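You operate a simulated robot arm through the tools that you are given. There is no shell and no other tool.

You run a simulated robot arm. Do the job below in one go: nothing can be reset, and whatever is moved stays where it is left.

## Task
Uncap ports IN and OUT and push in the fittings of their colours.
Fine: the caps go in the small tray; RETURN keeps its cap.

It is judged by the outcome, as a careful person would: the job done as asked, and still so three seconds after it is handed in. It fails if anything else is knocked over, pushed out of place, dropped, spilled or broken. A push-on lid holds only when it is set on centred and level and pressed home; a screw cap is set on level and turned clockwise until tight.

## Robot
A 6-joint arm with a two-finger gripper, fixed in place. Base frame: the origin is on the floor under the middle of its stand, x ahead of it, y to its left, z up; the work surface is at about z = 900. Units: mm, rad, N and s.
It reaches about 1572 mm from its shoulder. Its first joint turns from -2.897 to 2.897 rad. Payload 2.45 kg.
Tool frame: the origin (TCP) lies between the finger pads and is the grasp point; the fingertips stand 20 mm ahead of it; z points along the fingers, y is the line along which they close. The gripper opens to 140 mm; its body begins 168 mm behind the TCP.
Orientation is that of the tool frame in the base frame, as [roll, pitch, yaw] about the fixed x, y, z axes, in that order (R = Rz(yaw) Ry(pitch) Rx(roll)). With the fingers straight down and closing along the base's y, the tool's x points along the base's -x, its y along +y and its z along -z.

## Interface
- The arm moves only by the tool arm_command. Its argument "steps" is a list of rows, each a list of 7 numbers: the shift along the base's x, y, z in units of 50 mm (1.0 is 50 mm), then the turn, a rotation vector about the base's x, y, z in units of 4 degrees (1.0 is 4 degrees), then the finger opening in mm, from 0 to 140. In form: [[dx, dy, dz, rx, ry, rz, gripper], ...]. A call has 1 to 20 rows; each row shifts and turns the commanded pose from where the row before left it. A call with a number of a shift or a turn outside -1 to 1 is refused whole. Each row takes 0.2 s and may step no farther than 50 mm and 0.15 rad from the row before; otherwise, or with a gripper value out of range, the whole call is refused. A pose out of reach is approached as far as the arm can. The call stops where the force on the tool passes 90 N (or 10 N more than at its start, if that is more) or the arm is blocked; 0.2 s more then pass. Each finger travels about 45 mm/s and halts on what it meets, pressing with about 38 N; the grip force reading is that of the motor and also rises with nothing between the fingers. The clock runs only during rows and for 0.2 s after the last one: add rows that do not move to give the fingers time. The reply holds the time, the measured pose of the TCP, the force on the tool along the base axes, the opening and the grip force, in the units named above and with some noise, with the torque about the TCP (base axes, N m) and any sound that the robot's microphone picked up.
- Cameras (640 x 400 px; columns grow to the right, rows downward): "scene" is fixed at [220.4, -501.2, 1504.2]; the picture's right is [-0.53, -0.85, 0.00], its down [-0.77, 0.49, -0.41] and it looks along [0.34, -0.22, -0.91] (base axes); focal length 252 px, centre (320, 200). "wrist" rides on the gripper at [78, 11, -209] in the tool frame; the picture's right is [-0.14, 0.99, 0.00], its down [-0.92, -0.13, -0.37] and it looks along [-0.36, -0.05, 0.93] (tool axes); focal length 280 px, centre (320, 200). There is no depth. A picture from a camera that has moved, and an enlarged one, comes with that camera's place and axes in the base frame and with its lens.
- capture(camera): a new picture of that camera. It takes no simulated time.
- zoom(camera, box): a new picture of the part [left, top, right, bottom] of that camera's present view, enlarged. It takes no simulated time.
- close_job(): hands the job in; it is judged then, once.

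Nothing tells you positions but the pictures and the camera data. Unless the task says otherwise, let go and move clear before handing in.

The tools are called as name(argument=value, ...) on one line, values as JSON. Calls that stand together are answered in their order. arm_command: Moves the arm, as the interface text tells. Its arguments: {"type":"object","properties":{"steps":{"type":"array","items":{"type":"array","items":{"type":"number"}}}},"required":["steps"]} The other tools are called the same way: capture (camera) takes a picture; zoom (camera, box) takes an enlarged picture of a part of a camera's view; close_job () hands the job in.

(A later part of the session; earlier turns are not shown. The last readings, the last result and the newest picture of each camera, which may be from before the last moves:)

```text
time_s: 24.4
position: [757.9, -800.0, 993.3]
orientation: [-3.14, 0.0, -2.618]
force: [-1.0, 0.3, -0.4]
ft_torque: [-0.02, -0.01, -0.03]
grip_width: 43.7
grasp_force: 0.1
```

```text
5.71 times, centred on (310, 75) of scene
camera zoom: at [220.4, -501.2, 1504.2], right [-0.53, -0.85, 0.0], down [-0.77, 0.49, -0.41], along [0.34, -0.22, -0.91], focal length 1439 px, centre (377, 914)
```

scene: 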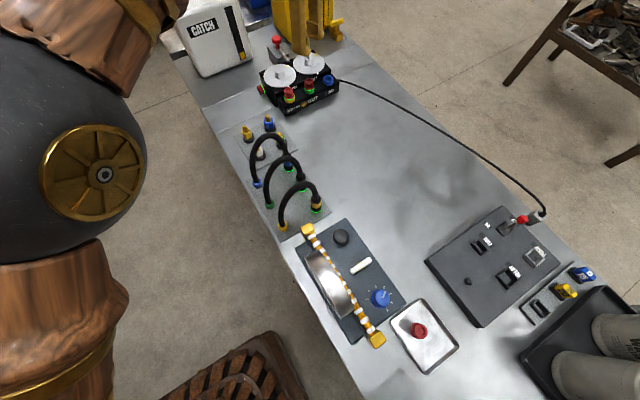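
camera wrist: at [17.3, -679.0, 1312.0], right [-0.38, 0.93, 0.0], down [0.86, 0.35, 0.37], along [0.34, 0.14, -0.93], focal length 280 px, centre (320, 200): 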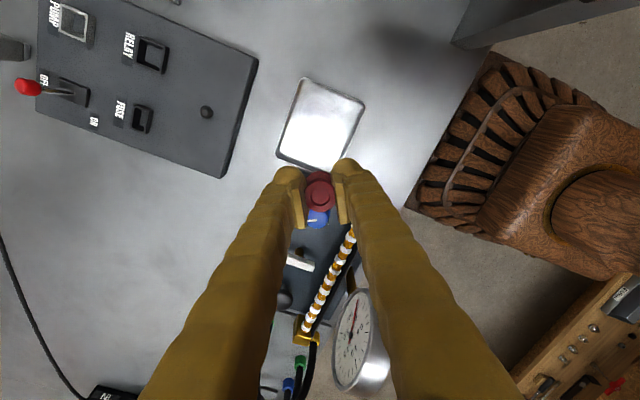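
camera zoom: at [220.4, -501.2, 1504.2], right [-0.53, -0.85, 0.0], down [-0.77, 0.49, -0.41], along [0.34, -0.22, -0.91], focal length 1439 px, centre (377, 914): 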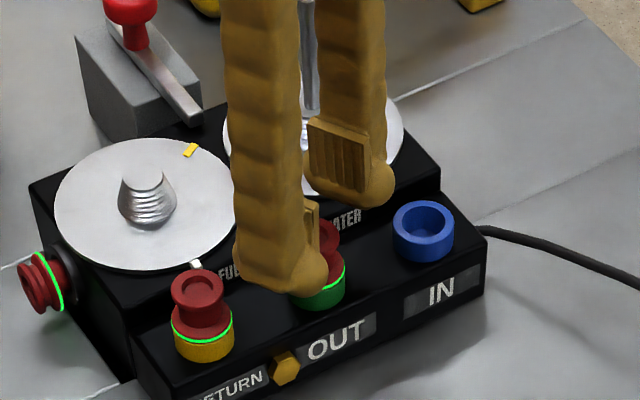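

Good clearance on both sides. A small nudge, descend to grip height, close and then pull gently.

arm_command(steps=[[0.025, -0.02, -0.2, 0, 0, 0, 44], [0, 0, -0.19, 0, 0, 0, 44], [0, 0, 0, 0, 0, 0, 44], [0, 0, 0, 0, 0, 0, 10], [0, 0, 0, 0, 0, 0, 10], [0, 0, 0, 0, 0, 0, 10], [0, 0, 0, 0, 0, 0, 10]])

zoom(camera="wrist", box=[240, 120, 400, 220])

zoom(camera="scene", box=[260, 40, 360, 110])

```text
time_s: 26.0
position: [758.3, -800.1, 975.7]
orientation: [-3.141, -0.002, -2.619]
force: [-0.8, -0.8, -0.1]
ft_torque: [0.01, 0.0, -0.01]
grip_width: 20.3
grasp_force: 38.5
```

```text
4.00 times, centred on (320, 170) of wrist
camera zoom: at [683.2, -829.9, 1183.5], right [-0.38, 0.93, 0.0], down [0.86, 0.35, 0.37], along [0.34, 0.14, -0.93], focal length 1122 px, centre (320, 320)
```

zoom: 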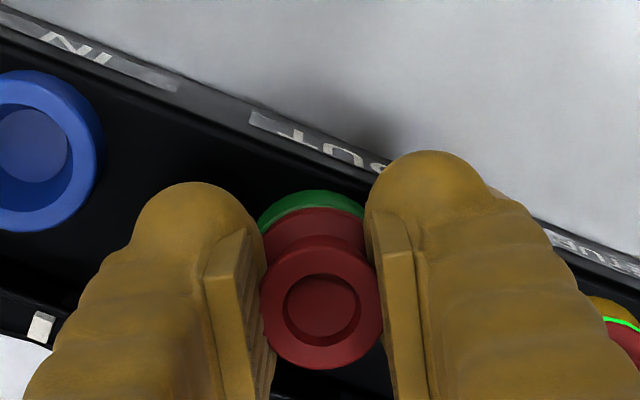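

```text
5.71 times, centred on (310, 75) of scene
camera zoom: at [220.4, -501.2, 1504.2], right [-0.53, -0.85, 0.0], down [-0.77, 0.49, -0.41], along [0.34, -0.22, -0.91], focal length 1439 px, centre (377, 914)
```

zoom: 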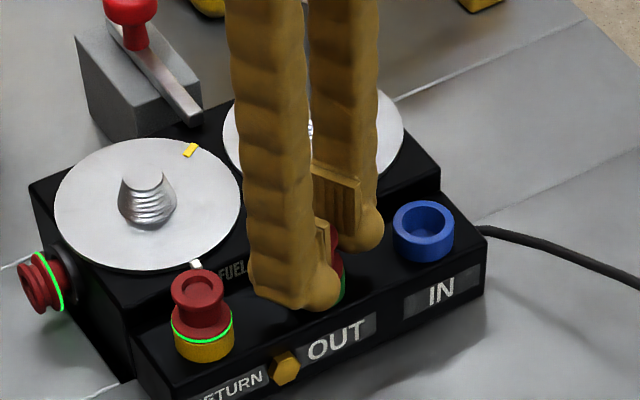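

The OUT cap is already unseated (green ring out) and held. I lift it straight up and carry it to the other half of the tray.

arm_command(steps=[[0, 0, 0.2, 0, 0, 0, 10], [0, 0, 0.5, 0, 0, 0, 10], [0, 0, 0.9, 0, 0, 0, 10], [0, 0, 0.9, 0, 0, 0, 10], [-0.951, 0.163, 0, 0, 0, 0, 10], [-0.951, 0.163, 0, 0, 0, 0, 10], [-0.951, 0.163, 0, 0, 0, 0, 10], [-0.951, 0.163, 0, 0, 0, 0, 10], [-0.951, 0.163, 0, 0, 0, 0, 10], [-0.951, 0.163, 0, 0, 0, 0, 10], [-0.951, 0.163, 0, 0, 0, 0, 10], [-0.951, 0.163, 0, 0, 0, 0, 10], [-0.951, 0.163, 0, 0, 0, 0, 10], [-0.951, 0.163, 0, 0, 0, 0, 10], [-0.951, 0.163, 0, 0, 0, 0, 10], [-0.951, 0.163, 0, 0, 0, 0, 10], [-0.951, 0.163, 0, 0, 0, 0, 10], [-0.951, 0.163, 0, 0, 0, 0, 10], [-0.951, 0.163, 0, 0, 0, 0, 10]])

capture(camera="wrist")

capture(camera="scene")

```text
time_s: 30.0
position: [43.8, -677.8, 1097.4]
orientation: [-3.141, -0.001, -2.618]
force: [-0.6, -0.7, -0.5]
ft_torque: [0.01, -0.01, 0.03]
grip_width: 20.1
grasp_force: 37.6
```

```text
taken
camera wrist: at [-30.1, -707.8, 1306.6], right [-0.38, 0.93, 0.0], down [0.86, 0.35, 0.37], along [0.34, 0.14, -0.93], focal length 280 px, centre (320, 200)
```

wrist: 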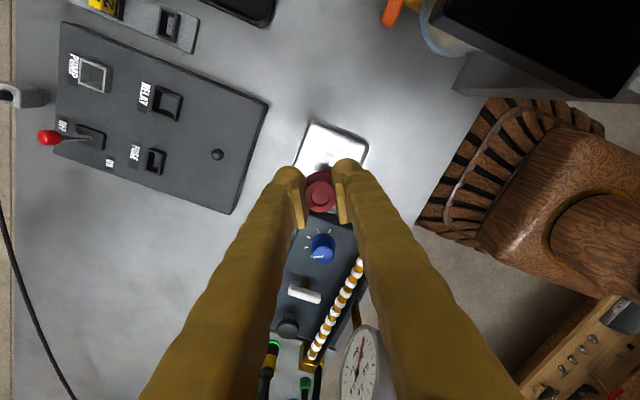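

```text
taken
```

scene: 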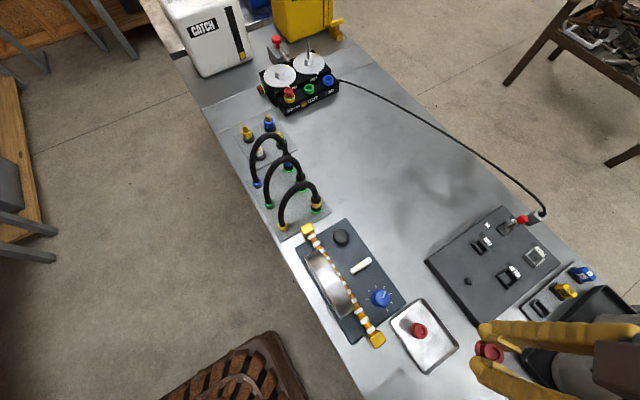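

The second cap is over the tray's near half, clear of the first one. I lower it to the floor in stages.

arm_command(steps=[[0, 0, -0.8, 0, 0, 0, 10], [0, 0, -0.8, 0, 0, 0, 10], [0, 0, -0.8, 0, 0, 0, 10], [0, 0, -0.5, 0, 0, 0, 10], [0, 0, 0, 0, 0, 0, 10]])

zoom(camera="scene", box=[380, 290, 500, 380])

```text
time_s: 31.2
position: [44.3, -677.4, 952.8]
orientation: [-3.141, 0.001, -2.621]
force: [-0.4, -0.5, 0.8]
ft_torque: [-0.01, -0.02, -0.04]
grip_width: 20.2
grasp_force: 38.4
```

```text
4.44 times, centred on (440, 335) of scene
camera zoom: at [220.4, -501.2, 1504.2], right [-0.53, -0.85, 0.0], down [-0.77, 0.49, -0.41], along [0.34, -0.22, -0.91], focal length 1119 px, centre (-213, -400)
```

zoom: 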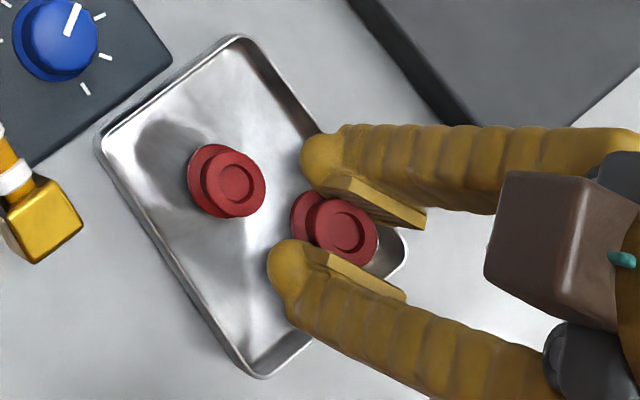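

arm_command(steps=[[-0.04, 0.1, -0.06, 0, 0, 0, 10], [0, 0, -0.06, 0, 0, 0, 10], [0, 0, 0, 0, 0, 0, 10]])

```text
time_s: 32.0
position: [42.1, -673.0, 947.1]
orientation: [3.141, 0.001, -2.62]
force: [-0.3, 0.6, -0.8]
ft_torque: [-0.02, 0.01, 0.0]
grip_width: 20.1
grasp_force: 37.3
```

The cap isn't touching yet (no force). I keep lowering in small steps.

arm_command(steps=[[0, 0, -0.05, 0, 0, 0, 10], [0, 0, -0.04, 0, 0, 0, 10], [0, 0, 0, 0, 0, 0, 10]])

```text
time_s: 32.8
position: [43.0, -672.6, 942.5]
orientation: [3.141, -0.002, -2.617]
force: [0.8, -0.2, -0.2]
ft_torque: [0.0, 0.0, 0.01]
grip_width: 20.3
grasp_force: 37.8
```

arm_command(steps=[[0, 0, -0.05, 0, 0, 0, 10], [0, 0, -0.04, 0, 0, 0, 10], [0, 0, 0, 0, 0, 0, 10]])

```text
time_s: 33.6
position: [41.8, -672.9, 939.6]
orientation: [3.141, 0.002, -2.619]
force: [-0.5, 0.1, -0.2]
ft_torque: [-0.02, -0.02, -0.03]
grip_width: 20.5
grasp_force: 37.6
```

Still no contact; I continue a little lower, as the first cap touched at about z 938.

arm_command(steps=[[0, 0, -0.05, 0, 0, 0, 10], [0, 0, 0, 0, 0, 0, 10]])

```text
time_s: 34.2
position: [41.8, -673.0, 938.2]
orientation: [-3.139, -0.001, -2.617]
force: [-0.9, 3.6, 36.2]
ft_torque: [0.16, -0.08, -0.02]
grip_width: 20.9
grasp_force: 38.2
```

Contact now (36 N). I relieve the pressure, open, and lift clear.

arm_command(steps=[[0, 0, 0.04, 0, 0, 0, 10], [0, 0, 0, 0, 0, 0, 24], [0, 0, 0, 0, 0, 0, 32], [0, 0, 0, 0, 0, 0, 44], [0, 0, 0, 0, 0, 0, 44], [0, 0, 0.4, 0, 0, 0, 44], [0, 0, 0.8, 0, 0, 0, 44], [0, 0, 0.9, 0, 0, 0, 44], [0, 0, 0.9, 0, 0, 0, 44], [0, 0, 0.6, 0, 0, 0, 44]])

capture(camera="wrist")

zoom(camera="scene", box=[380, 290, 500, 380])

```text
time_s: 36.4
position: [43.5, -672.1, 1117.2]
orientation: [-3.141, 0.001, -2.619]
force: [-0.5, 0.2, 0.0]
ft_torque: [0.02, 0.03, -0.02]
grip_width: 44.0
grasp_force: 0.0
```

```text
taken
camera wrist: at [-31.1, -702.2, 1327.1], right [-0.38, 0.93, 0.0], down [0.86, 0.35, 0.37], along [0.34, 0.14, -0.93], focal length 280 px, centre (320, 200)
```

wrist: 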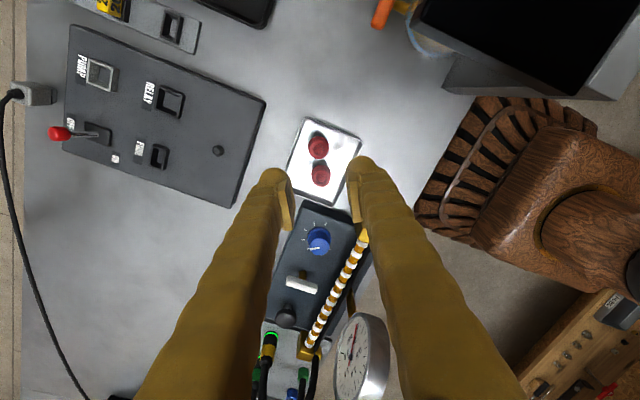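

```text
4.44 times, centred on (440, 335) of scene
camera zoom: at [220.4, -501.2, 1504.2], right [-0.53, -0.85, 0.0], down [-0.77, 0.49, -0.41], along [0.34, -0.22, -0.91], focal length 1119 px, centre (-213, -400)
```

zoom: 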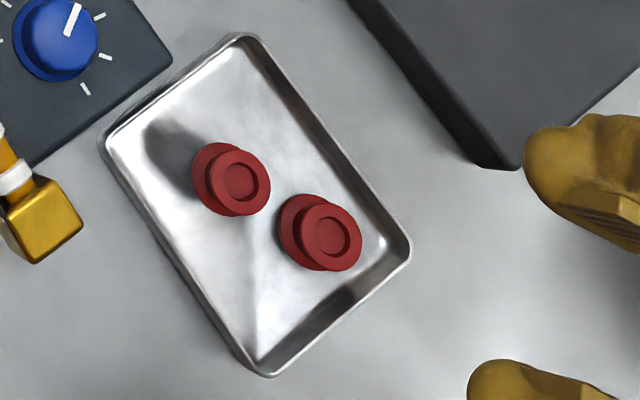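

Both caps are in the tray. Next I go to the green fitting at about (648, -642), skirting the hoses at height.

arm_command(steps=[[0.9, -0.2, 0, 0, 0, 0, 44], [0.9, -0.2, 0, 0, 0, 0, 44], [0.9, -0.2, 0, 0, 0, 0, 44], [0.9, -0.2, 0, 0, 0, 0, 44], [0.9, -0.2, 0, 0, 0, 0, 44], [0.9, -0.2, 0, 0, 0, 0, 44], [0.9, -0.2, 0, 0, 0, 0, 44], [0.9, -0.2, 0, 0, 0, 0, 44], [0.9, 0, 0, 0, 0, 0, 44], [0.9, 0.1, 0, 0, 0, 0, 44], [0.9, 0.3, 0, 0, 0, 0, 44], [0.8, 0.5, 0, 0, 0, 0, 44], [0.7, 0.6, 0, 0, 0, 0, 44], [0.7, 0.7, 0, 0, 0, 0, 44], [0, 0, 0, 0, 0, 0, 44]])

zoom(camera="wrist", box=[240, 120, 400, 220])

capture(camera="wrist")

capture(camera="scene")

```text
time_s: 39.6
position: [647.4, -641.9, 1119.3]
orientation: [-3.141, 0.002, -2.621]
force: [-0.3, 0.0, -0.3]
ft_torque: [0.0, 0.03, 0.02]
grip_width: 43.8
grasp_force: 0.2
```

```text
4.00 times, centred on (320, 170) of wrist
camera zoom: at [574.0, -671.1, 1327.5], right [-0.38, 0.93, 0.0], down [0.86, 0.35, 0.37], along [0.34, 0.14, -0.93], focal length 1122 px, centre (320, 320)
```

zoom: 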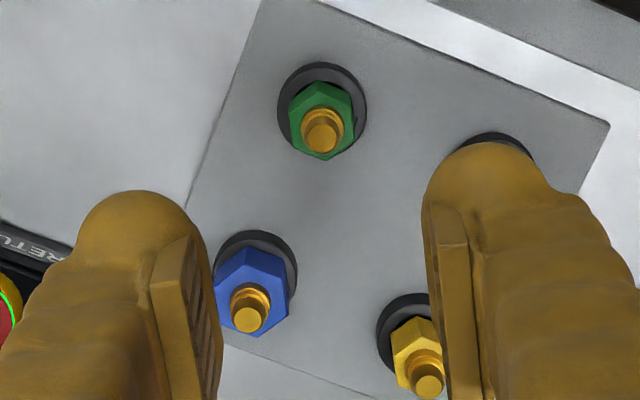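

```text
taken
camera wrist: at [574.0, -671.1, 1327.5], right [-0.38, 0.93, 0.0], down [0.86, 0.35, 0.37], along [0.34, 0.14, -0.93], focal length 280 px, centre (320, 200)
```

wrist: 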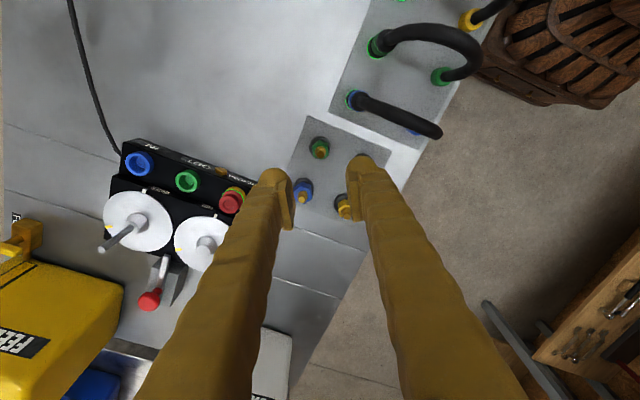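

```text
taken
```

scene: 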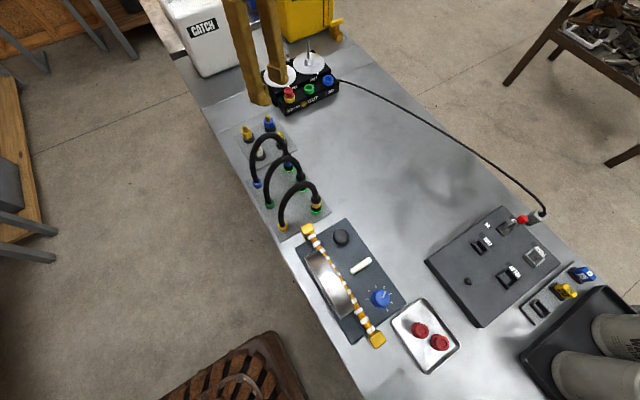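

The green fitting is on the tool axis within about a millimetre. I descend to just above it and check again, also the hose clearance.

arm_command(steps=[[0, 0.01, -0.8, 0, 0, 0, 44], [0, 0, -0.8, 0, 0, 0, 44], [0, 0, -0.7, 0, 0, 0, 44], [0, 0, 0, 0, 0, 0, 44]])

zoom(camera="wrist", box=[240, 120, 400, 220])

zoom(camera="scene", box=[220, 60, 360, 180])

```text
time_s: 40.6
position: [648.6, -642.1, 1003.5]
orientation: [3.141, 0.001, -2.618]
force: [-1.0, 0.4, 0.9]
ft_torque: [0.0, 0.01, 0.0]
grip_width: 44.2
grasp_force: 0.2
```

```text
4.00 times, centred on (320, 170) of wrist
camera zoom: at [573.9, -671.1, 1212.0], right [-0.38, 0.93, 0.0], down [0.86, 0.35, 0.37], along [0.34, 0.14, -0.93], focal length 1122 px, centre (320, 320)
```

zoom: 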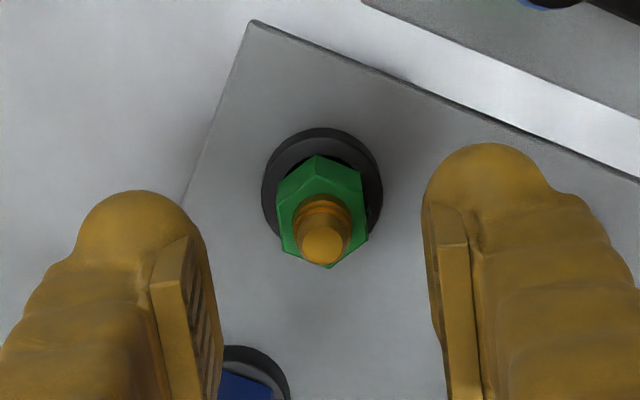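

```text
3.33 times, centred on (290, 120) of scene
camera zoom: at [220.4, -501.2, 1504.2], right [-0.53, -0.85, 0.0], down [-0.77, 0.49, -0.41], along [0.34, -0.22, -0.91], focal length 840 px, centre (420, 467)
```

zoom: 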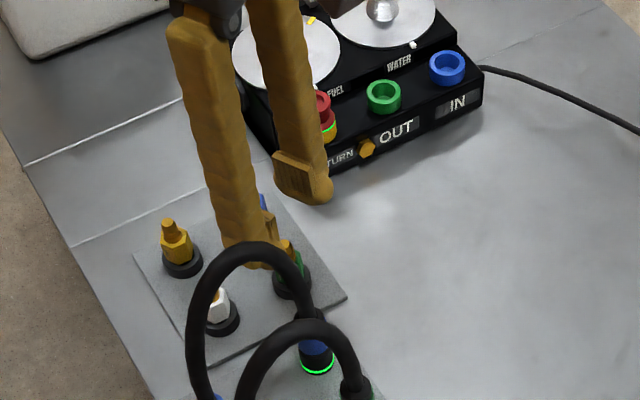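

The hex flats face the pads and it's centred. I descend to grip height (TCP about 944, tips above the black ring) and close.

arm_command(steps=[[0, 0.01, -0.5, 0, 0, 0, 44], [0, 0, -0.4, 0, 0, 0, 44], [0, 0, -0.29, 0, 0, 0, 44], [0, 0, 0, 0, 0, 0, 44]])

zoom(camera="wrist", box=[240, 120, 400, 220])

zoom(camera="scene", box=[220, 90, 340, 180])

```text
time_s: 41.6
position: [648.5, -642.2, 944.6]
orientation: [-3.141, 0.0, -2.621]
force: [-0.1, 0.7, 0.3]
ft_torque: [0.02, 0.01, -0.01]
grip_width: 43.9
grasp_force: 0.1
```

```text
4.00 times, centred on (320, 170) of wrist
camera zoom: at [574.2, -670.9, 1152.6], right [-0.38, 0.93, 0.0], down [0.86, 0.35, 0.37], along [0.34, 0.14, -0.93], focal length 1122 px, centre (320, 320)
```

zoom: 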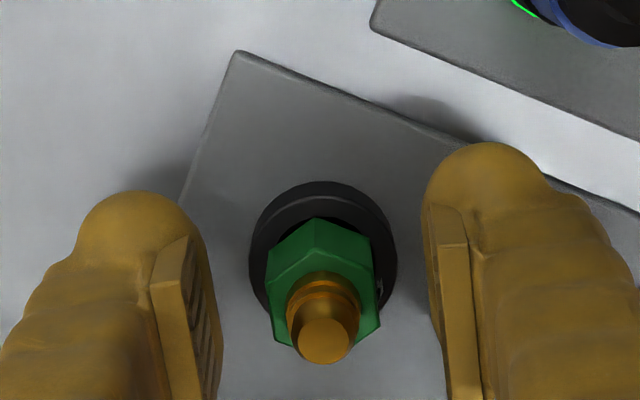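

```text
4.44 times, centred on (280, 135) of scene
camera zoom: at [220.4, -501.2, 1504.2], right [-0.53, -0.85, 0.0], down [-0.77, 0.49, -0.41], along [0.34, -0.22, -0.91], focal length 1119 px, centre (498, 489)
```

zoom: 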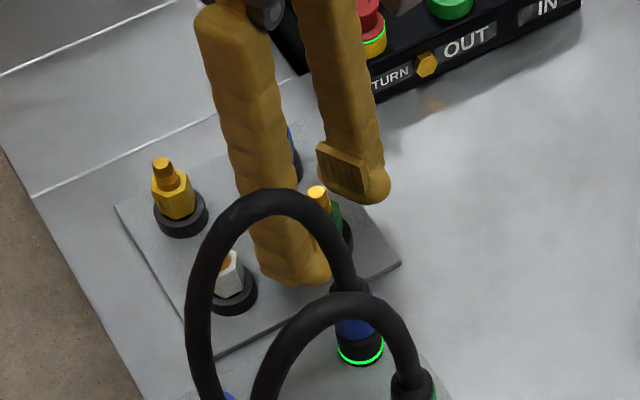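

arm_command(steps=[[0, 0, 0, 0, 0, 0, 34], [0, 0, 0, 0, 0, 0, 10], [0, 0, 0, 0, 0, 0, 10], [0, 0, 0, 0, 0, 0, 10], [0, 0, 0, 0, 0, 0, 10]])

zoom(camera="wrist", box=[240, 120, 400, 220])

```text
time_s: 42.8
position: [648.5, -641.5, 944.3]
orientation: [3.141, 0.001, -2.617]
force: [-0.3, 0.0, -0.5]
ft_torque: [-0.02, -0.02, -0.01]
grip_width: 20.5
grasp_force: 38.0
```

```text
4.00 times, centred on (320, 170) of wrist
camera zoom: at [574.2, -671.0, 1152.6], right [-0.38, 0.93, 0.0], down [0.86, 0.35, 0.37], along [0.34, 0.14, -0.93], focal length 1122 px, centre (320, 320)
```

zoom: 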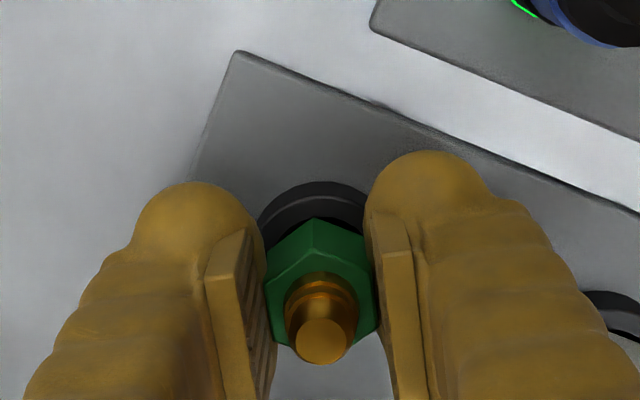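

Gripped on the flats with no side load. I lift it out of its holder and check it hangs straight.

arm_command(steps=[[0, 0, 0.2, 0, 0, 0, 10], [0, 0, 0.4, 0, 0, 0, 10], [0, 0, 0.8, 0, 0, 0, 10], [0, 0, 0.8, 0, 0, 0, 10], [0, 0, 0.8, 0, 0, 0, 10], [0, 0, 0, 0, 0, 0, 10]])

zoom(camera="wrist", box=[240, 120, 400, 220])

zoom(camera="scene", box=[220, 50, 340, 180])

```text
time_s: 44.2
position: [648.7, -641.9, 1094.4]
orientation: [-3.141, 0.0, -2.619]
force: [0.3, 0.2, 0.5]
ft_torque: [0.01, -0.02, 0.03]
grip_width: 20.3
grasp_force: 37.9
```

```text
4.00 times, centred on (320, 170) of wrist
camera zoom: at [575.2, -670.7, 1302.1], right [-0.38, 0.93, 0.0], down [0.86, 0.35, 0.37], along [0.34, 0.14, -0.93], focal length 1122 px, centre (320, 320)
```

zoom: 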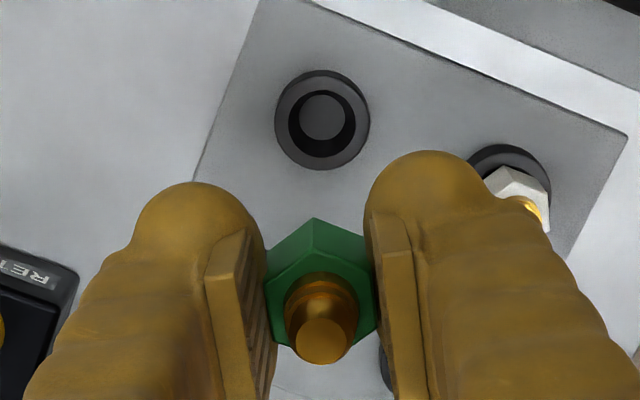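

```text
3.08 times, centred on (280, 115) of scene
camera zoom: at [220.4, -501.2, 1504.2], right [-0.53, -0.85, 0.0], down [-0.77, 0.49, -0.41], along [0.34, -0.22, -0.91], focal length 775 px, centre (443, 462)
```

zoom: 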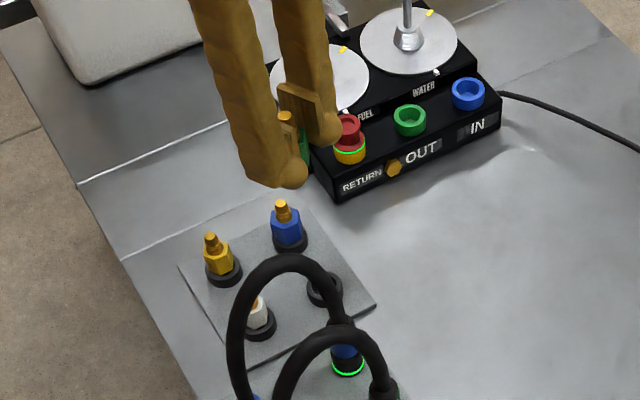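

The fitting hangs straight in the grip and its empty holder is undisturbed. I move above the OUT (green) port for an alignment check.

arm_command(steps=[[0.434, -0.634, 0, 0, 0, 0, 10], [0.434, -0.634, 0, 0, 0, 0, 10], [0.434, -0.634, 0, 0, 0, 0, 10], [0.434, -0.634, 0, 0, 0, 0, 10], [0.434, -0.634, 0, 0, 0, 0, 10], [0, 0, -0.3, 0, 0, 0, 10], [0, 0, 0, 0, 0, 0, 10], [0, 0, 0, 0, 0, 0, 10]])

zoom(camera="wrist", box=[240, 120, 400, 220])

zoom(camera="scene", box=[250, 20, 360, 110])

```text
time_s: 46.0
position: [757.0, -801.6, 1080.2]
orientation: [3.141, 0.0, -2.619]
force: [0.3, 0.0, 0.4]
ft_torque: [0.03, 0.02, 0.04]
grip_width: 20.6
grasp_force: 37.7
```

```text
4.00 times, centred on (320, 170) of wrist
camera zoom: at [682.7, -830.0, 1287.7], right [-0.38, 0.93, 0.0], down [0.86, 0.35, 0.37], along [0.34, 0.14, -0.93], focal length 1122 px, centre (320, 320)
```

zoom: 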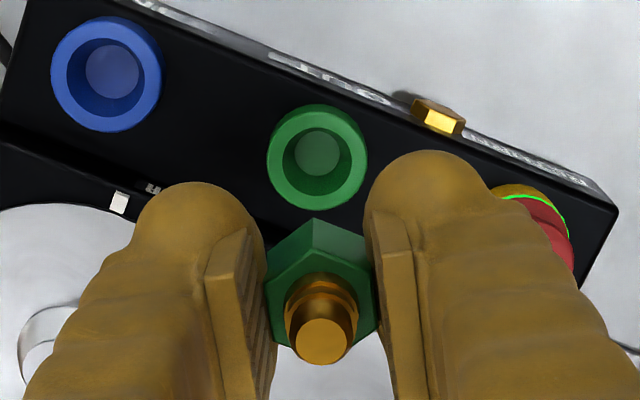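

```text
4.44 times, centred on (305, 65) of scene
camera zoom: at [220.4, -501.2, 1504.2], right [-0.53, -0.85, 0.0], down [-0.77, 0.49, -0.41], along [0.34, -0.22, -0.91], focal length 1119 px, centre (387, 800)
```

zoom: 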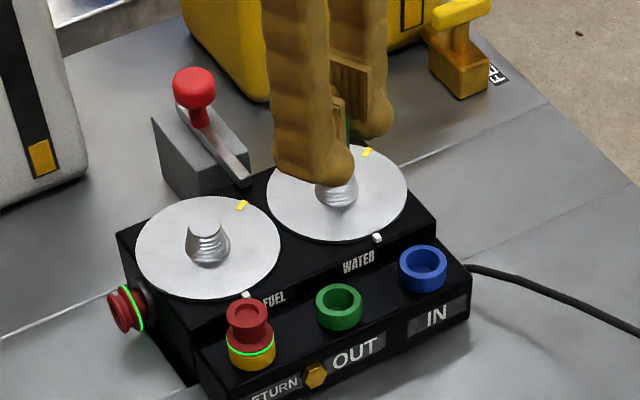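

The fitting hangs just above and behind the port image; I zoom further to measure the port centre accurately.

zoom(camera="wrist", box=[295, 140, 345, 175])

zoom(camera="wrist", box=[295, 170, 345, 215])

zoom(camera="scene", box=[305, 40, 345, 100])

```text
11.43 times, centred on (320, 158) of wrist
camera zoom: at [682.7, -830.0, 1287.7], right [-0.38, 0.93, 0.0], down [0.86, 0.35, 0.37], along [0.34, 0.14, -0.93], focal length 3204 px, centre (320, 686)
```

zoom: 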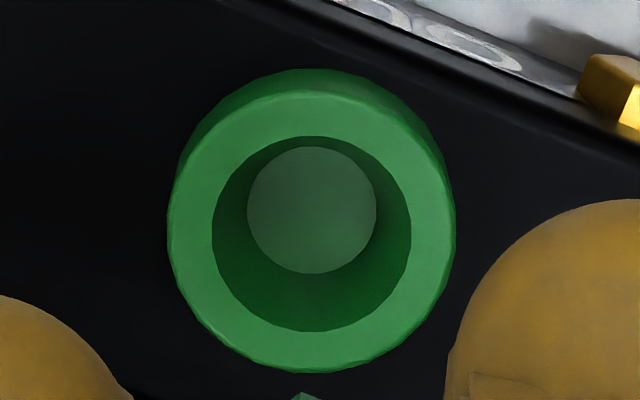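

```text
8.89 times, centred on (320, 192) of wrist
camera zoom: at [682.7, -830.0, 1287.7], right [-0.38, 0.93, 0.0], down [0.86, 0.35, 0.37], along [0.34, 0.14, -0.93], focal length 2492 px, centre (320, 267)
```

zoom: 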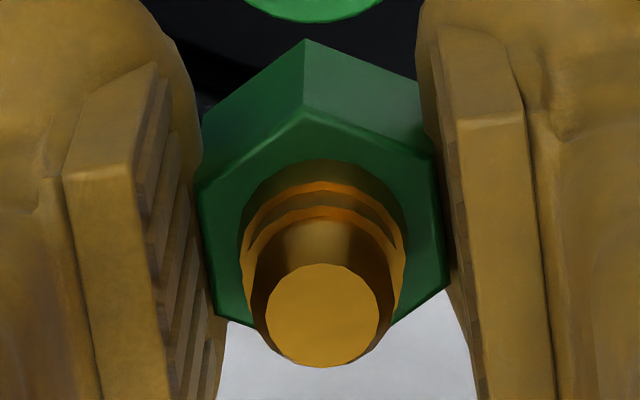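

```text
6.67 times, centred on (325, 70) of scene
camera zoom: at [220.4, -501.2, 1504.2], right [-0.53, -0.85, 0.0], down [-0.77, 0.49, -0.41], along [0.34, -0.22, -0.91], focal length 1679 px, centre (287, 1067)
```

zoom: 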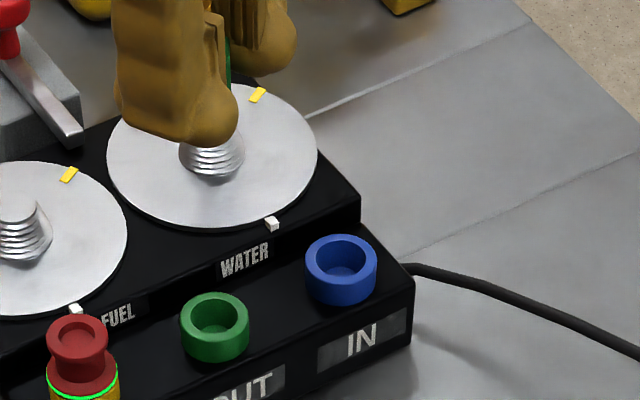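

The port is a tapered socket about 21 mm wide at the mouth, near (757, -800.5). I'll rotate the held fitting by -60° (still on hex symmetry) so that the fixed camera can look between the fingers while I insert.

arm_command(steps=[[0, 0, 0, 0, 0, -1, 10], [0, 0, 0, 0, 0, -1, 10], [0, 0, 0, 0, 0, -1, 10], [0, 0, 0, 0, 0, -1, 10], [0, 0, 0, 0, 0, -1, 10], [0, 0, 0, 0, 0, -1, 10], [0, 0, 0, 0, 0, -1, 10], [0, 0, 0, 0, 0, -1, 10], [0, 0, 0, 0, 0, -1, 10], [0, 0, 0, 0, 0, -1, 10], [0, 0, 0, 0, 0, -1, 10], [0, 0, 0, 0, 0, -1, 10], [0, 0, 0, 0, 0, -1, 10], [0, 0, 0, 0, 0, -1, 10], [0, 0, 0, 0, 0, -1, 10], [0, 0, 0, 0, 0, 0, 10]])

zoom(camera="wrist", box=[240, 120, 400, 220])

zoom(camera="scene", box=[270, 20, 350, 110])

```text
time_s: 49.4
position: [756.3, -800.2, 1079.1]
orientation: [3.141, 0.0, 2.617]
force: [1.3, -0.8, 0.6]
ft_torque: [-0.01, 0.03, -0.01]
grip_width: 20.6
grasp_force: 38.0
```

```text
4.00 times, centred on (320, 170) of wrist
camera zoom: at [693.4, -751.7, 1287.3], right [0.62, 0.79, 0.0], down [0.73, -0.57, 0.37], along [0.29, -0.23, -0.93], focal length 1122 px, centre (320, 320)
```

zoom: 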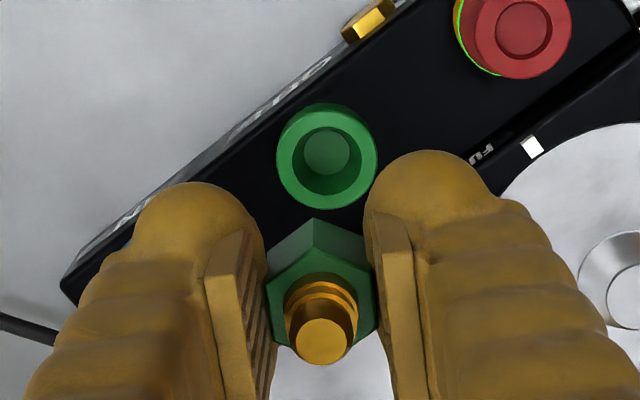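

```text
4.44 times, centred on (310, 65) of scene
camera zoom: at [220.4, -501.2, 1504.2], right [-0.53, -0.85, 0.0], down [-0.77, 0.49, -0.41], along [0.34, -0.22, -0.91], focal length 1119 px, centre (364, 800)
```

zoom: 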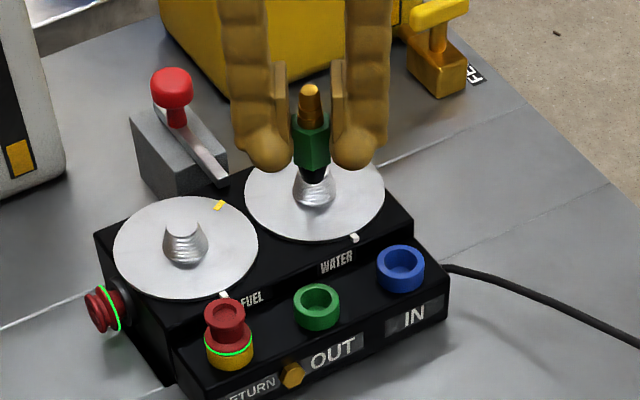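

The scene camera now sees the green hex and its black plug between the fingers. I zoom to measure the port centre again for calibration.

zoom(camera="wrist", box=[295, 140, 345, 175])

zoom(camera="wrist", box=[295, 170, 345, 215])

zoom(camera="scene", box=[285, 30, 335, 100])

```text
11.43 times, centred on (320, 158) of wrist
camera zoom: at [693.4, -751.7, 1287.3], right [0.62, 0.79, 0.0], down [0.73, -0.57, 0.37], along [0.29, -0.23, -0.93], focal length 3204 px, centre (320, 686)
```

zoom: 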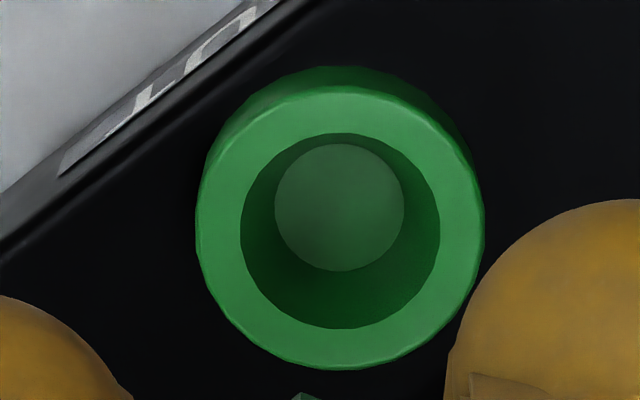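

```text
8.89 times, centred on (320, 192) of wrist
camera zoom: at [693.4, -751.7, 1287.3], right [0.62, 0.79, 0.0], down [0.73, -0.57, 0.37], along [0.29, -0.23, -0.93], focal length 2492 px, centre (320, 267)
```

zoom: 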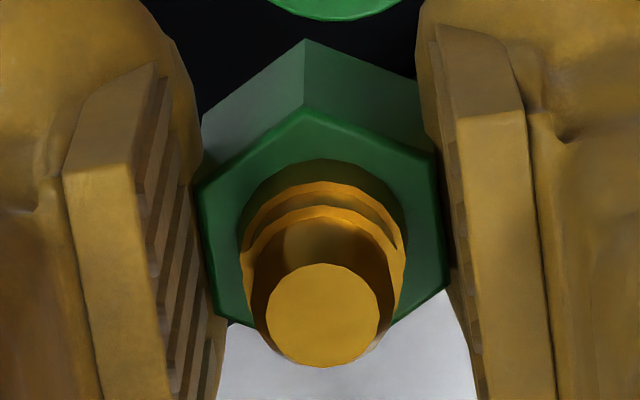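

```text
5.71 times, centred on (310, 65) of scene
camera zoom: at [220.4, -501.2, 1504.2], right [-0.53, -0.85, 0.0], down [-0.77, 0.49, -0.41], along [0.34, -0.22, -0.91], focal length 1439 px, centre (377, 971)
```

zoom: 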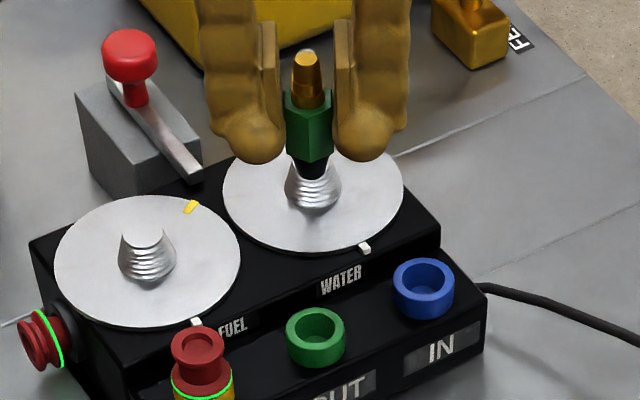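

Combining the two views puts the port 3 mm further out in x than the tool axis. I shift by that and lower until the plug is just above the socket, then check.

arm_command(steps=[[0.063, -0.002, -0.5, 0, 0, 0, 10], [0, 0, -0.6, 0, 0, 0, 10], [0, 0, -0.5, 0, 0, 0, 10], [0, 0, 0, 0, 0, 0, 10]])

zoom(camera="wrist", box=[280, 150, 360, 210])

zoom(camera="scene", box=[290, 60, 330, 100])

```text
time_s: 50.4
position: [759.2, -800.3, 997.7]
orientation: [-3.141, 0.0, 2.616]
force: [-0.4, -0.5, 0.5]
ft_torque: [0.02, 0.01, 0.01]
grip_width: 20.7
grasp_force: 37.8
```

```text
6.67 times, centred on (320, 180) of wrist
camera zoom: at [696.1, -751.9, 1207.0], right [0.62, 0.79, 0.0], down [0.73, -0.57, 0.37], along [0.29, -0.23, -0.93], focal length 1869 px, centre (320, 333)
```

zoom: 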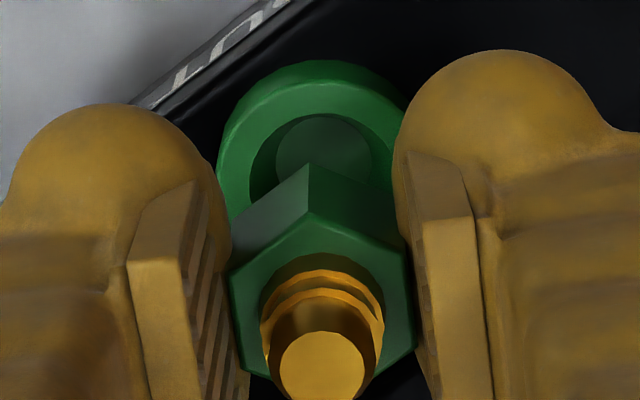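

```text
10.00 times, centred on (310, 80) of scene
camera zoom: at [220.4, -501.2, 1504.2], right [-0.53, -0.85, 0.0], down [-0.77, 0.49, -0.41], along [0.34, -0.22, -0.91], focal length 2518 px, centre (420, 1400)
```

zoom: 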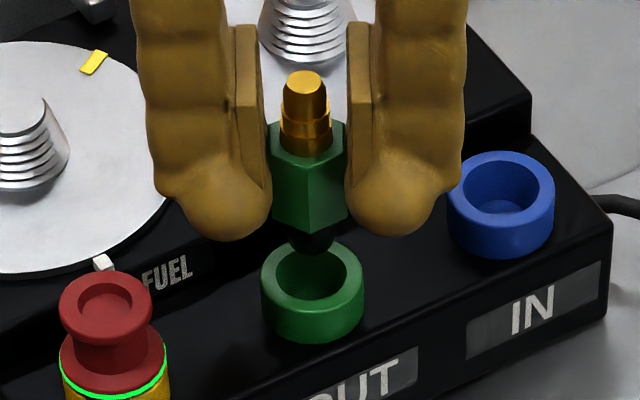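

The plug is right over the socket (within about 1 mm in both views). I make a half-millimetre correction and push down in small steps, watching force and the green ring.

arm_command(steps=[[0.006, 0.01, -0.12, 0, 0, 0, 10], [0, 0, -0.12, 0, 0, 0, 10], [0, 0, -0.06, 0, 0, 0, 10], [0, 0, 0, 0, 0, 0, 10]])

zoom(camera="scene", box=[290, 60, 330, 100])

```text
time_s: 51.4
position: [758.3, -799.4, 983.2]
orientation: [-3.142, -0.001, 2.616]
force: [0.1, 0.4, 0.3]
ft_torque: [0.02, 0.0, -0.01]
grip_width: 20.3
grasp_force: 38.1
```

```text
10.00 times, centred on (310, 80) of scene
camera zoom: at [220.4, -501.2, 1504.2], right [-0.53, -0.85, 0.0], down [-0.77, 0.49, -0.41], along [0.34, -0.22, -0.91], focal length 2518 px, centre (420, 1400)
```

zoom: 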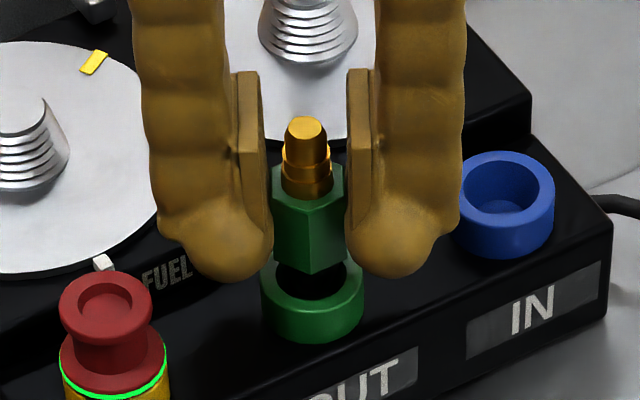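

arm_command(steps=[[0, 0, -0.05, 0, 0, 0, 10], [0, 0, -0.05, 0, 0, 0, 10], [0, 0, 0, 0, 0, 0, 10]])

zoom(camera="scene", box=[290, 60, 330, 100])

```text
time_s: 52.2
position: [759.6, -799.5, 978.8]
orientation: [-3.14, 0.0, 2.617]
force: [-1.0, 0.3, -0.7]
ft_torque: [0.02, 0.06, 0.0]
grip_width: 20.2
grasp_force: 38.3
```

```text
10.00 times, centred on (310, 80) of scene
camera zoom: at [220.4, -501.2, 1504.2], right [-0.53, -0.85, 0.0], down [-0.77, 0.49, -0.41], along [0.34, -0.22, -0.91], focal length 2518 px, centre (420, 1400)
```

zoom: 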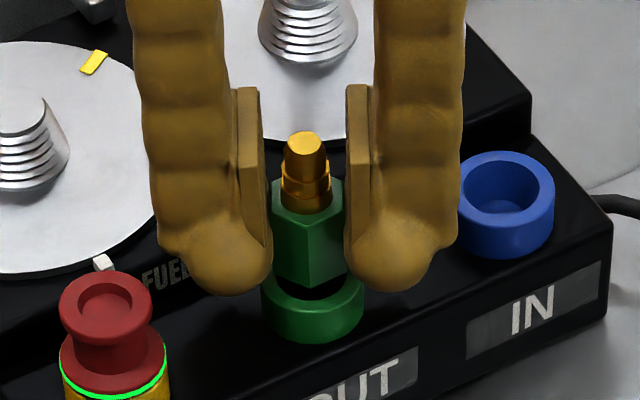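

arm_command(steps=[[0, 0, -0.05, 0, 0, 0, 10], [0, 0, -0.04, 0, 0, 0, 10], [0, 0, 0, 0, 0, 0, 10]])

zoom(camera="scene", box=[290, 60, 330, 100])

```text
time_s: 53.0
position: [759.6, -800.8, 975.4]
orientation: [3.142, 0.0, 2.616]
force: [-20.5, 10.6, 20.4]
ft_torque: [0.16, 0.4, 0.01]
grip_width: 20.5
grasp_force: 37.9
```

```text
10.00 times, centred on (310, 80) of scene
camera zoom: at [220.4, -501.2, 1504.2], right [-0.53, -0.85, 0.0], down [-0.77, 0.49, -0.41], along [0.34, -0.22, -0.91], focal length 2518 px, centre (420, 1400)
```

zoom: 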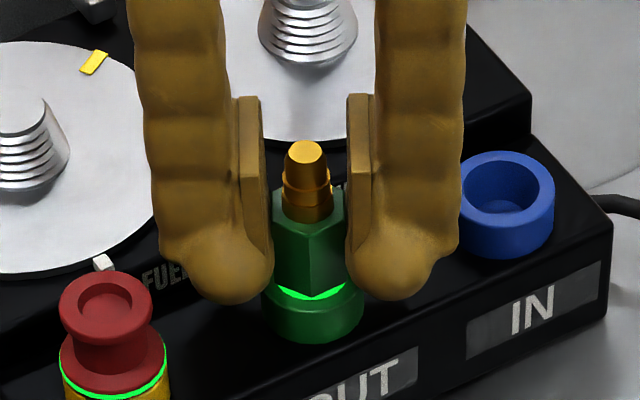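

The green seated ring lit up on OUT. There is some side load (-20 N in x), so I centre by the side force and press a little more to make sure it is home.

arm_command(steps=[[-0.025, 0.012, 0, 0, 0, 0, 10], [0, 0, -0.03, 0, 0, 0, 10], [0, 0, 0, 0, 0, 0, 10]])

zoom(camera="scene", box=[290, 60, 330, 100])

```text
time_s: 53.8
position: [759.4, -799.5, 974.9]
orientation: [-3.141, 0.001, 2.615]
force: [1.5, -9.5, 30.4]
ft_torque: [-0.29, -0.24, 0.0]
grip_width: 20.6
grasp_force: 38.2
```

```text
10.00 times, centred on (310, 80) of scene
camera zoom: at [220.4, -501.2, 1504.2], right [-0.53, -0.85, 0.0], down [-0.77, 0.49, -0.41], along [0.34, -0.22, -0.91], focal length 2518 px, centre (420, 1400)
```

zoom: 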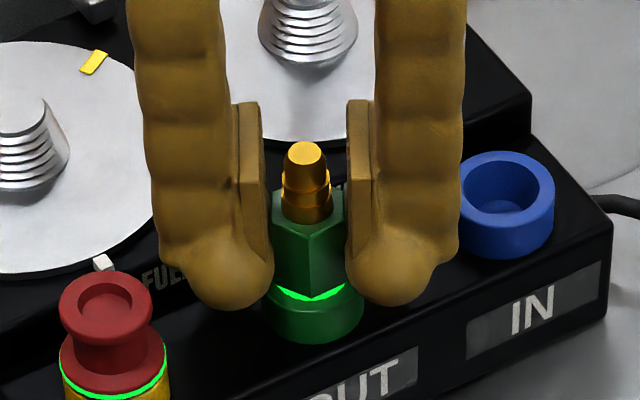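

Firmly seated (30 N reaction, ring lit). I open the fingers in place and lift straight up.

arm_command(steps=[[0, 0, 0, 0, 0, 0, 24], [0, 0, 0, 0, 0, 0, 30], [0, 0, 0, 0, 0, 0, 38], [0, 0, 0, 0, 0, 0, 38], [0, 0, 0.2, 0, 0, 0, 38], [0, 0, 0.6, 0, 0, 0, 38], [0, 0, 0.8, 0, 0, 0, 38], [0, 0, 0.8, 0, 0, 0, 38]])

zoom(camera="scene", box=[270, 30, 350, 110])

zoom(camera="wrist", box=[240, 120, 400, 220])

```text
time_s: 55.6
position: [758.8, -799.0, 1093.1]
orientation: [-3.141, -0.001, 2.616]
force: [0.5, 0.8, 0.5]
ft_torque: [0.02, 0.01, -0.01]
grip_width: 37.9
grasp_force: 0.0
```

```text
5.00 times, centred on (310, 70) of scene
camera zoom: at [220.4, -501.2, 1504.2], right [-0.53, -0.85, 0.0], down [-0.77, 0.49, -0.41], along [0.34, -0.22, -0.91], focal length 1259 px, centre (370, 850)
```

zoom: 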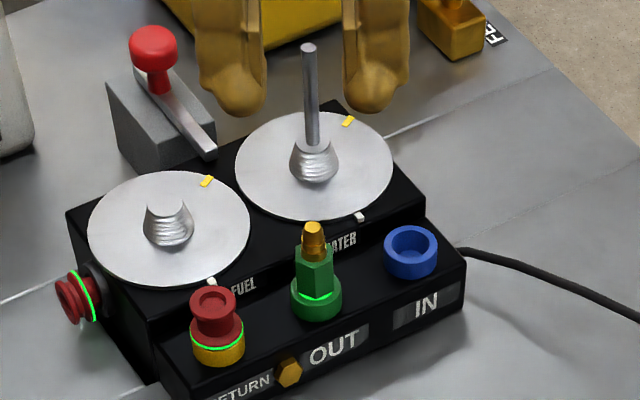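

```text
4.00 times, centred on (320, 170) of wrist
camera zoom: at [695.2, -750.3, 1301.5], right [0.62, 0.79, 0.0], down [0.73, -0.57, 0.37], along [0.29, -0.23, -0.93], focal length 1122 px, centre (320, 320)
```

zoom: 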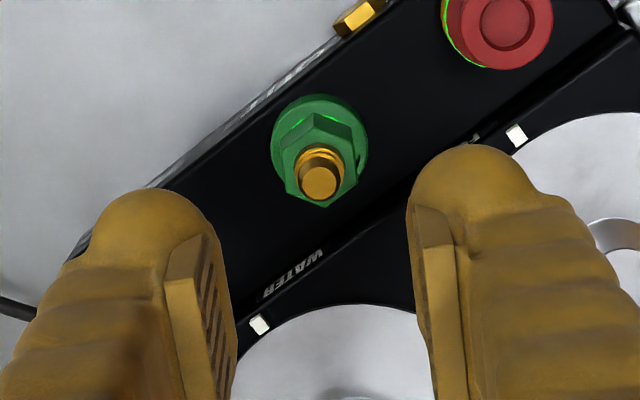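

The green fitting stands upright in OUT with its ring lit, RETURN still capped. Now I go above the blue fitting at about (717, -642).

arm_command(steps=[[-0.21, 0.785, 0.1, 0, 0, 0, 44], [-0.21, 0.785, 0, 0, 0, 0, 44], [-0.21, 0.785, 0, 0, 0, 0, 44], [-0.21, 0.785, 0, 0, 0, 0, 44], [0, 0, 0, 0, 0, 0, 44], [0, 0, 0, 0, 0, 0, 44]])

zoom(camera="wrist", box=[240, 120, 400, 220])

capture(camera="scene")

```text
time_s: 57.0
position: [715.9, -644.2, 1097.8]
orientation: [3.14, 0.0, 2.618]
force: [0.1, -0.8, -0.8]
ft_torque: [0.01, -0.02, 0.02]
grip_width: 43.8
grasp_force: 0.1
```

```text
4.00 times, centred on (320, 170) of wrist
camera zoom: at [652.7, -595.0, 1306.5], right [0.61, 0.79, 0.0], down [0.73, -0.57, 0.37], along [0.29, -0.23, -0.93], focal length 1122 px, centre (320, 320)
```

zoom: 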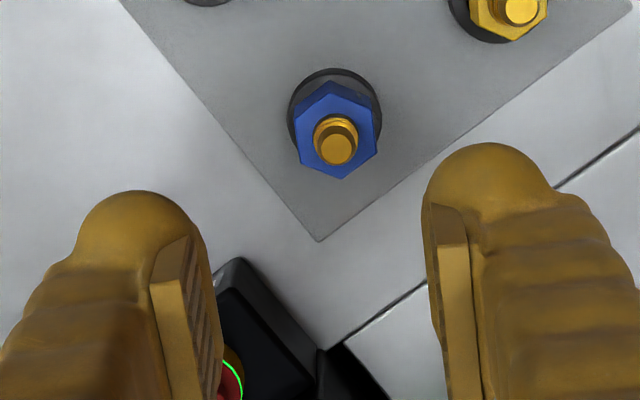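

```text
taken
```

scene: 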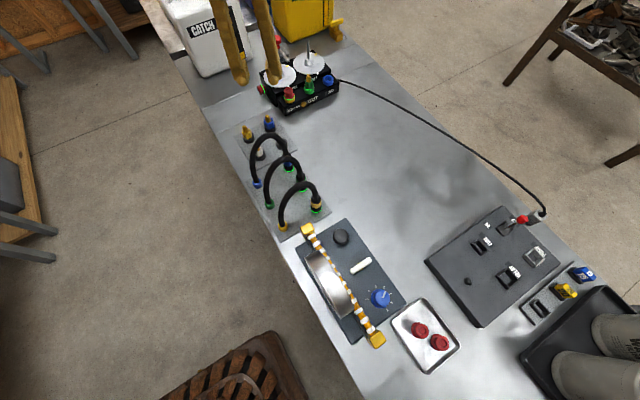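

The blue fitting is about 4.5 mm off to the side of the tool axis; I correct and descend to check again.

arm_command(steps=[[0.042, 0.08, -0.6, 0, 0, 0, 44], [0, 0, -0.7, 0, 0, 0, 44], [0, 0, -0.6, 0, 0, 0, 44], [0, 0, 0, 0, 0, 0, 44]])

zoom(camera="wrist", box=[240, 120, 400, 220])

zoom(camera="scene", box=[230, 70, 310, 150])

```text
time_s: 58.0
position: [718.5, -640.9, 1002.3]
orientation: [-3.142, 0.001, 2.616]
force: [-0.2, 0.0, 0.3]
ft_torque: [-0.01, -0.03, -0.01]
grip_width: 44.0
grasp_force: 0.0
```

```text
4.00 times, centred on (320, 170) of wrist
camera zoom: at [654.7, -591.0, 1211.6], right [0.62, 0.79, 0.0], down [0.73, -0.57, 0.37], along [0.29, -0.23, -0.93], focal length 1122 px, centre (320, 320)
```

zoom: 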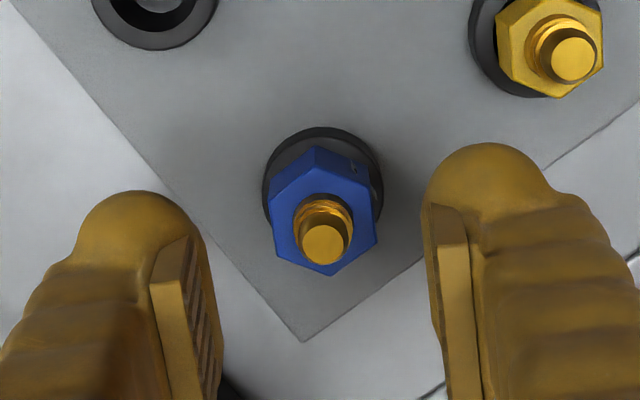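

```text
5.00 times, centred on (270, 110) of scene
camera zoom: at [220.4, -501.2, 1504.2], right [-0.53, -0.85, 0.0], down [-0.77, 0.49, -0.41], along [0.34, -0.22, -0.91], focal length 1259 px, centre (570, 650)
```

zoom: 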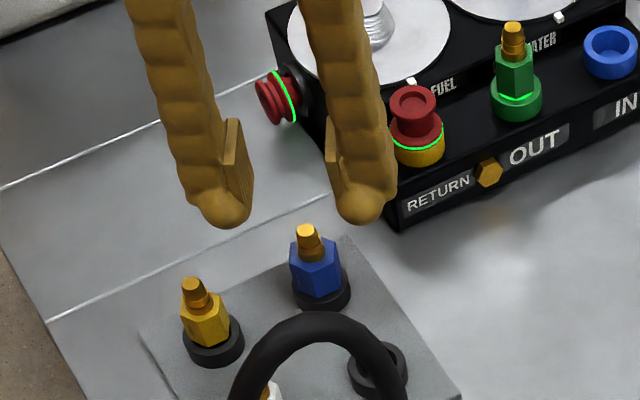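

Centred within a millimetre. A tiny correction, then down to grip height and close on the hex.

arm_command(steps=[[0.018, 0, -0.5, 0, 0, 0, 44], [0, 0, -0.4, 0, 0, 0, 44], [0, 0, -0.26, 0, 0, 0, 44], [0, 0, 0, 0, 0, 0, 44], [0, 0, 0, 0, 0, 0, 34], [0, 0, 0, 0, 0, 0, 10], [0, 0, 0, 0, 0, 0, 10], [0, 0, 0, 0, 0, 0, 10], [0, 0, 0, 0, 0, 0, 10]])

zoom(camera="wrist", box=[240, 120, 400, 220])

zoom(camera="scene", box=[230, 90, 310, 160])

```text
time_s: 60.0
position: [720.2, -639.9, 945.3]
orientation: [-3.142, -0.001, 2.616]
force: [-0.7, 1.0, -0.5]
ft_torque: [-0.03, -0.02, -0.02]
grip_width: 24.5
grasp_force: 37.8
```

```text
4.00 times, centred on (320, 170) of wrist
camera zoom: at [656.2, -590.5, 1152.9], right [0.62, 0.79, 0.0], down [0.73, -0.57, 0.37], along [0.29, -0.23, -0.93], focal length 1122 px, centre (320, 320)
```

zoom: 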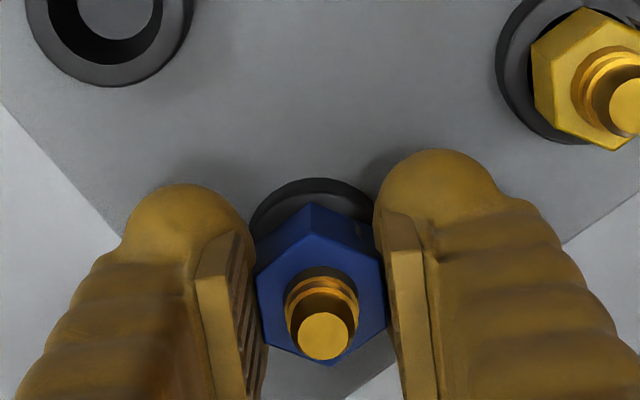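

```text
5.71 times, centred on (270, 125) of scene
camera zoom: at [220.4, -501.2, 1504.2], right [-0.53, -0.85, 0.0], down [-0.77, 0.49, -0.41], along [0.34, -0.22, -0.91], focal length 1439 px, centre (606, 629)
```

zoom: 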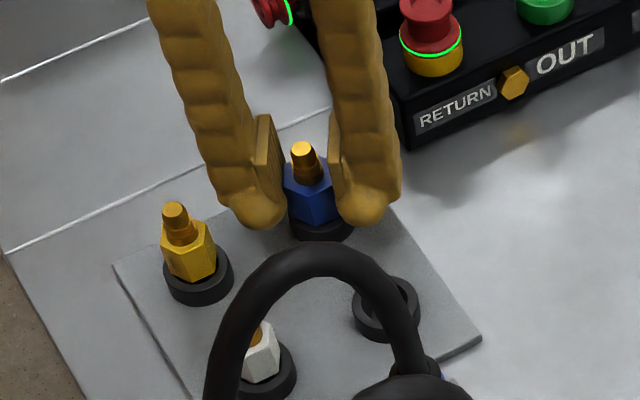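

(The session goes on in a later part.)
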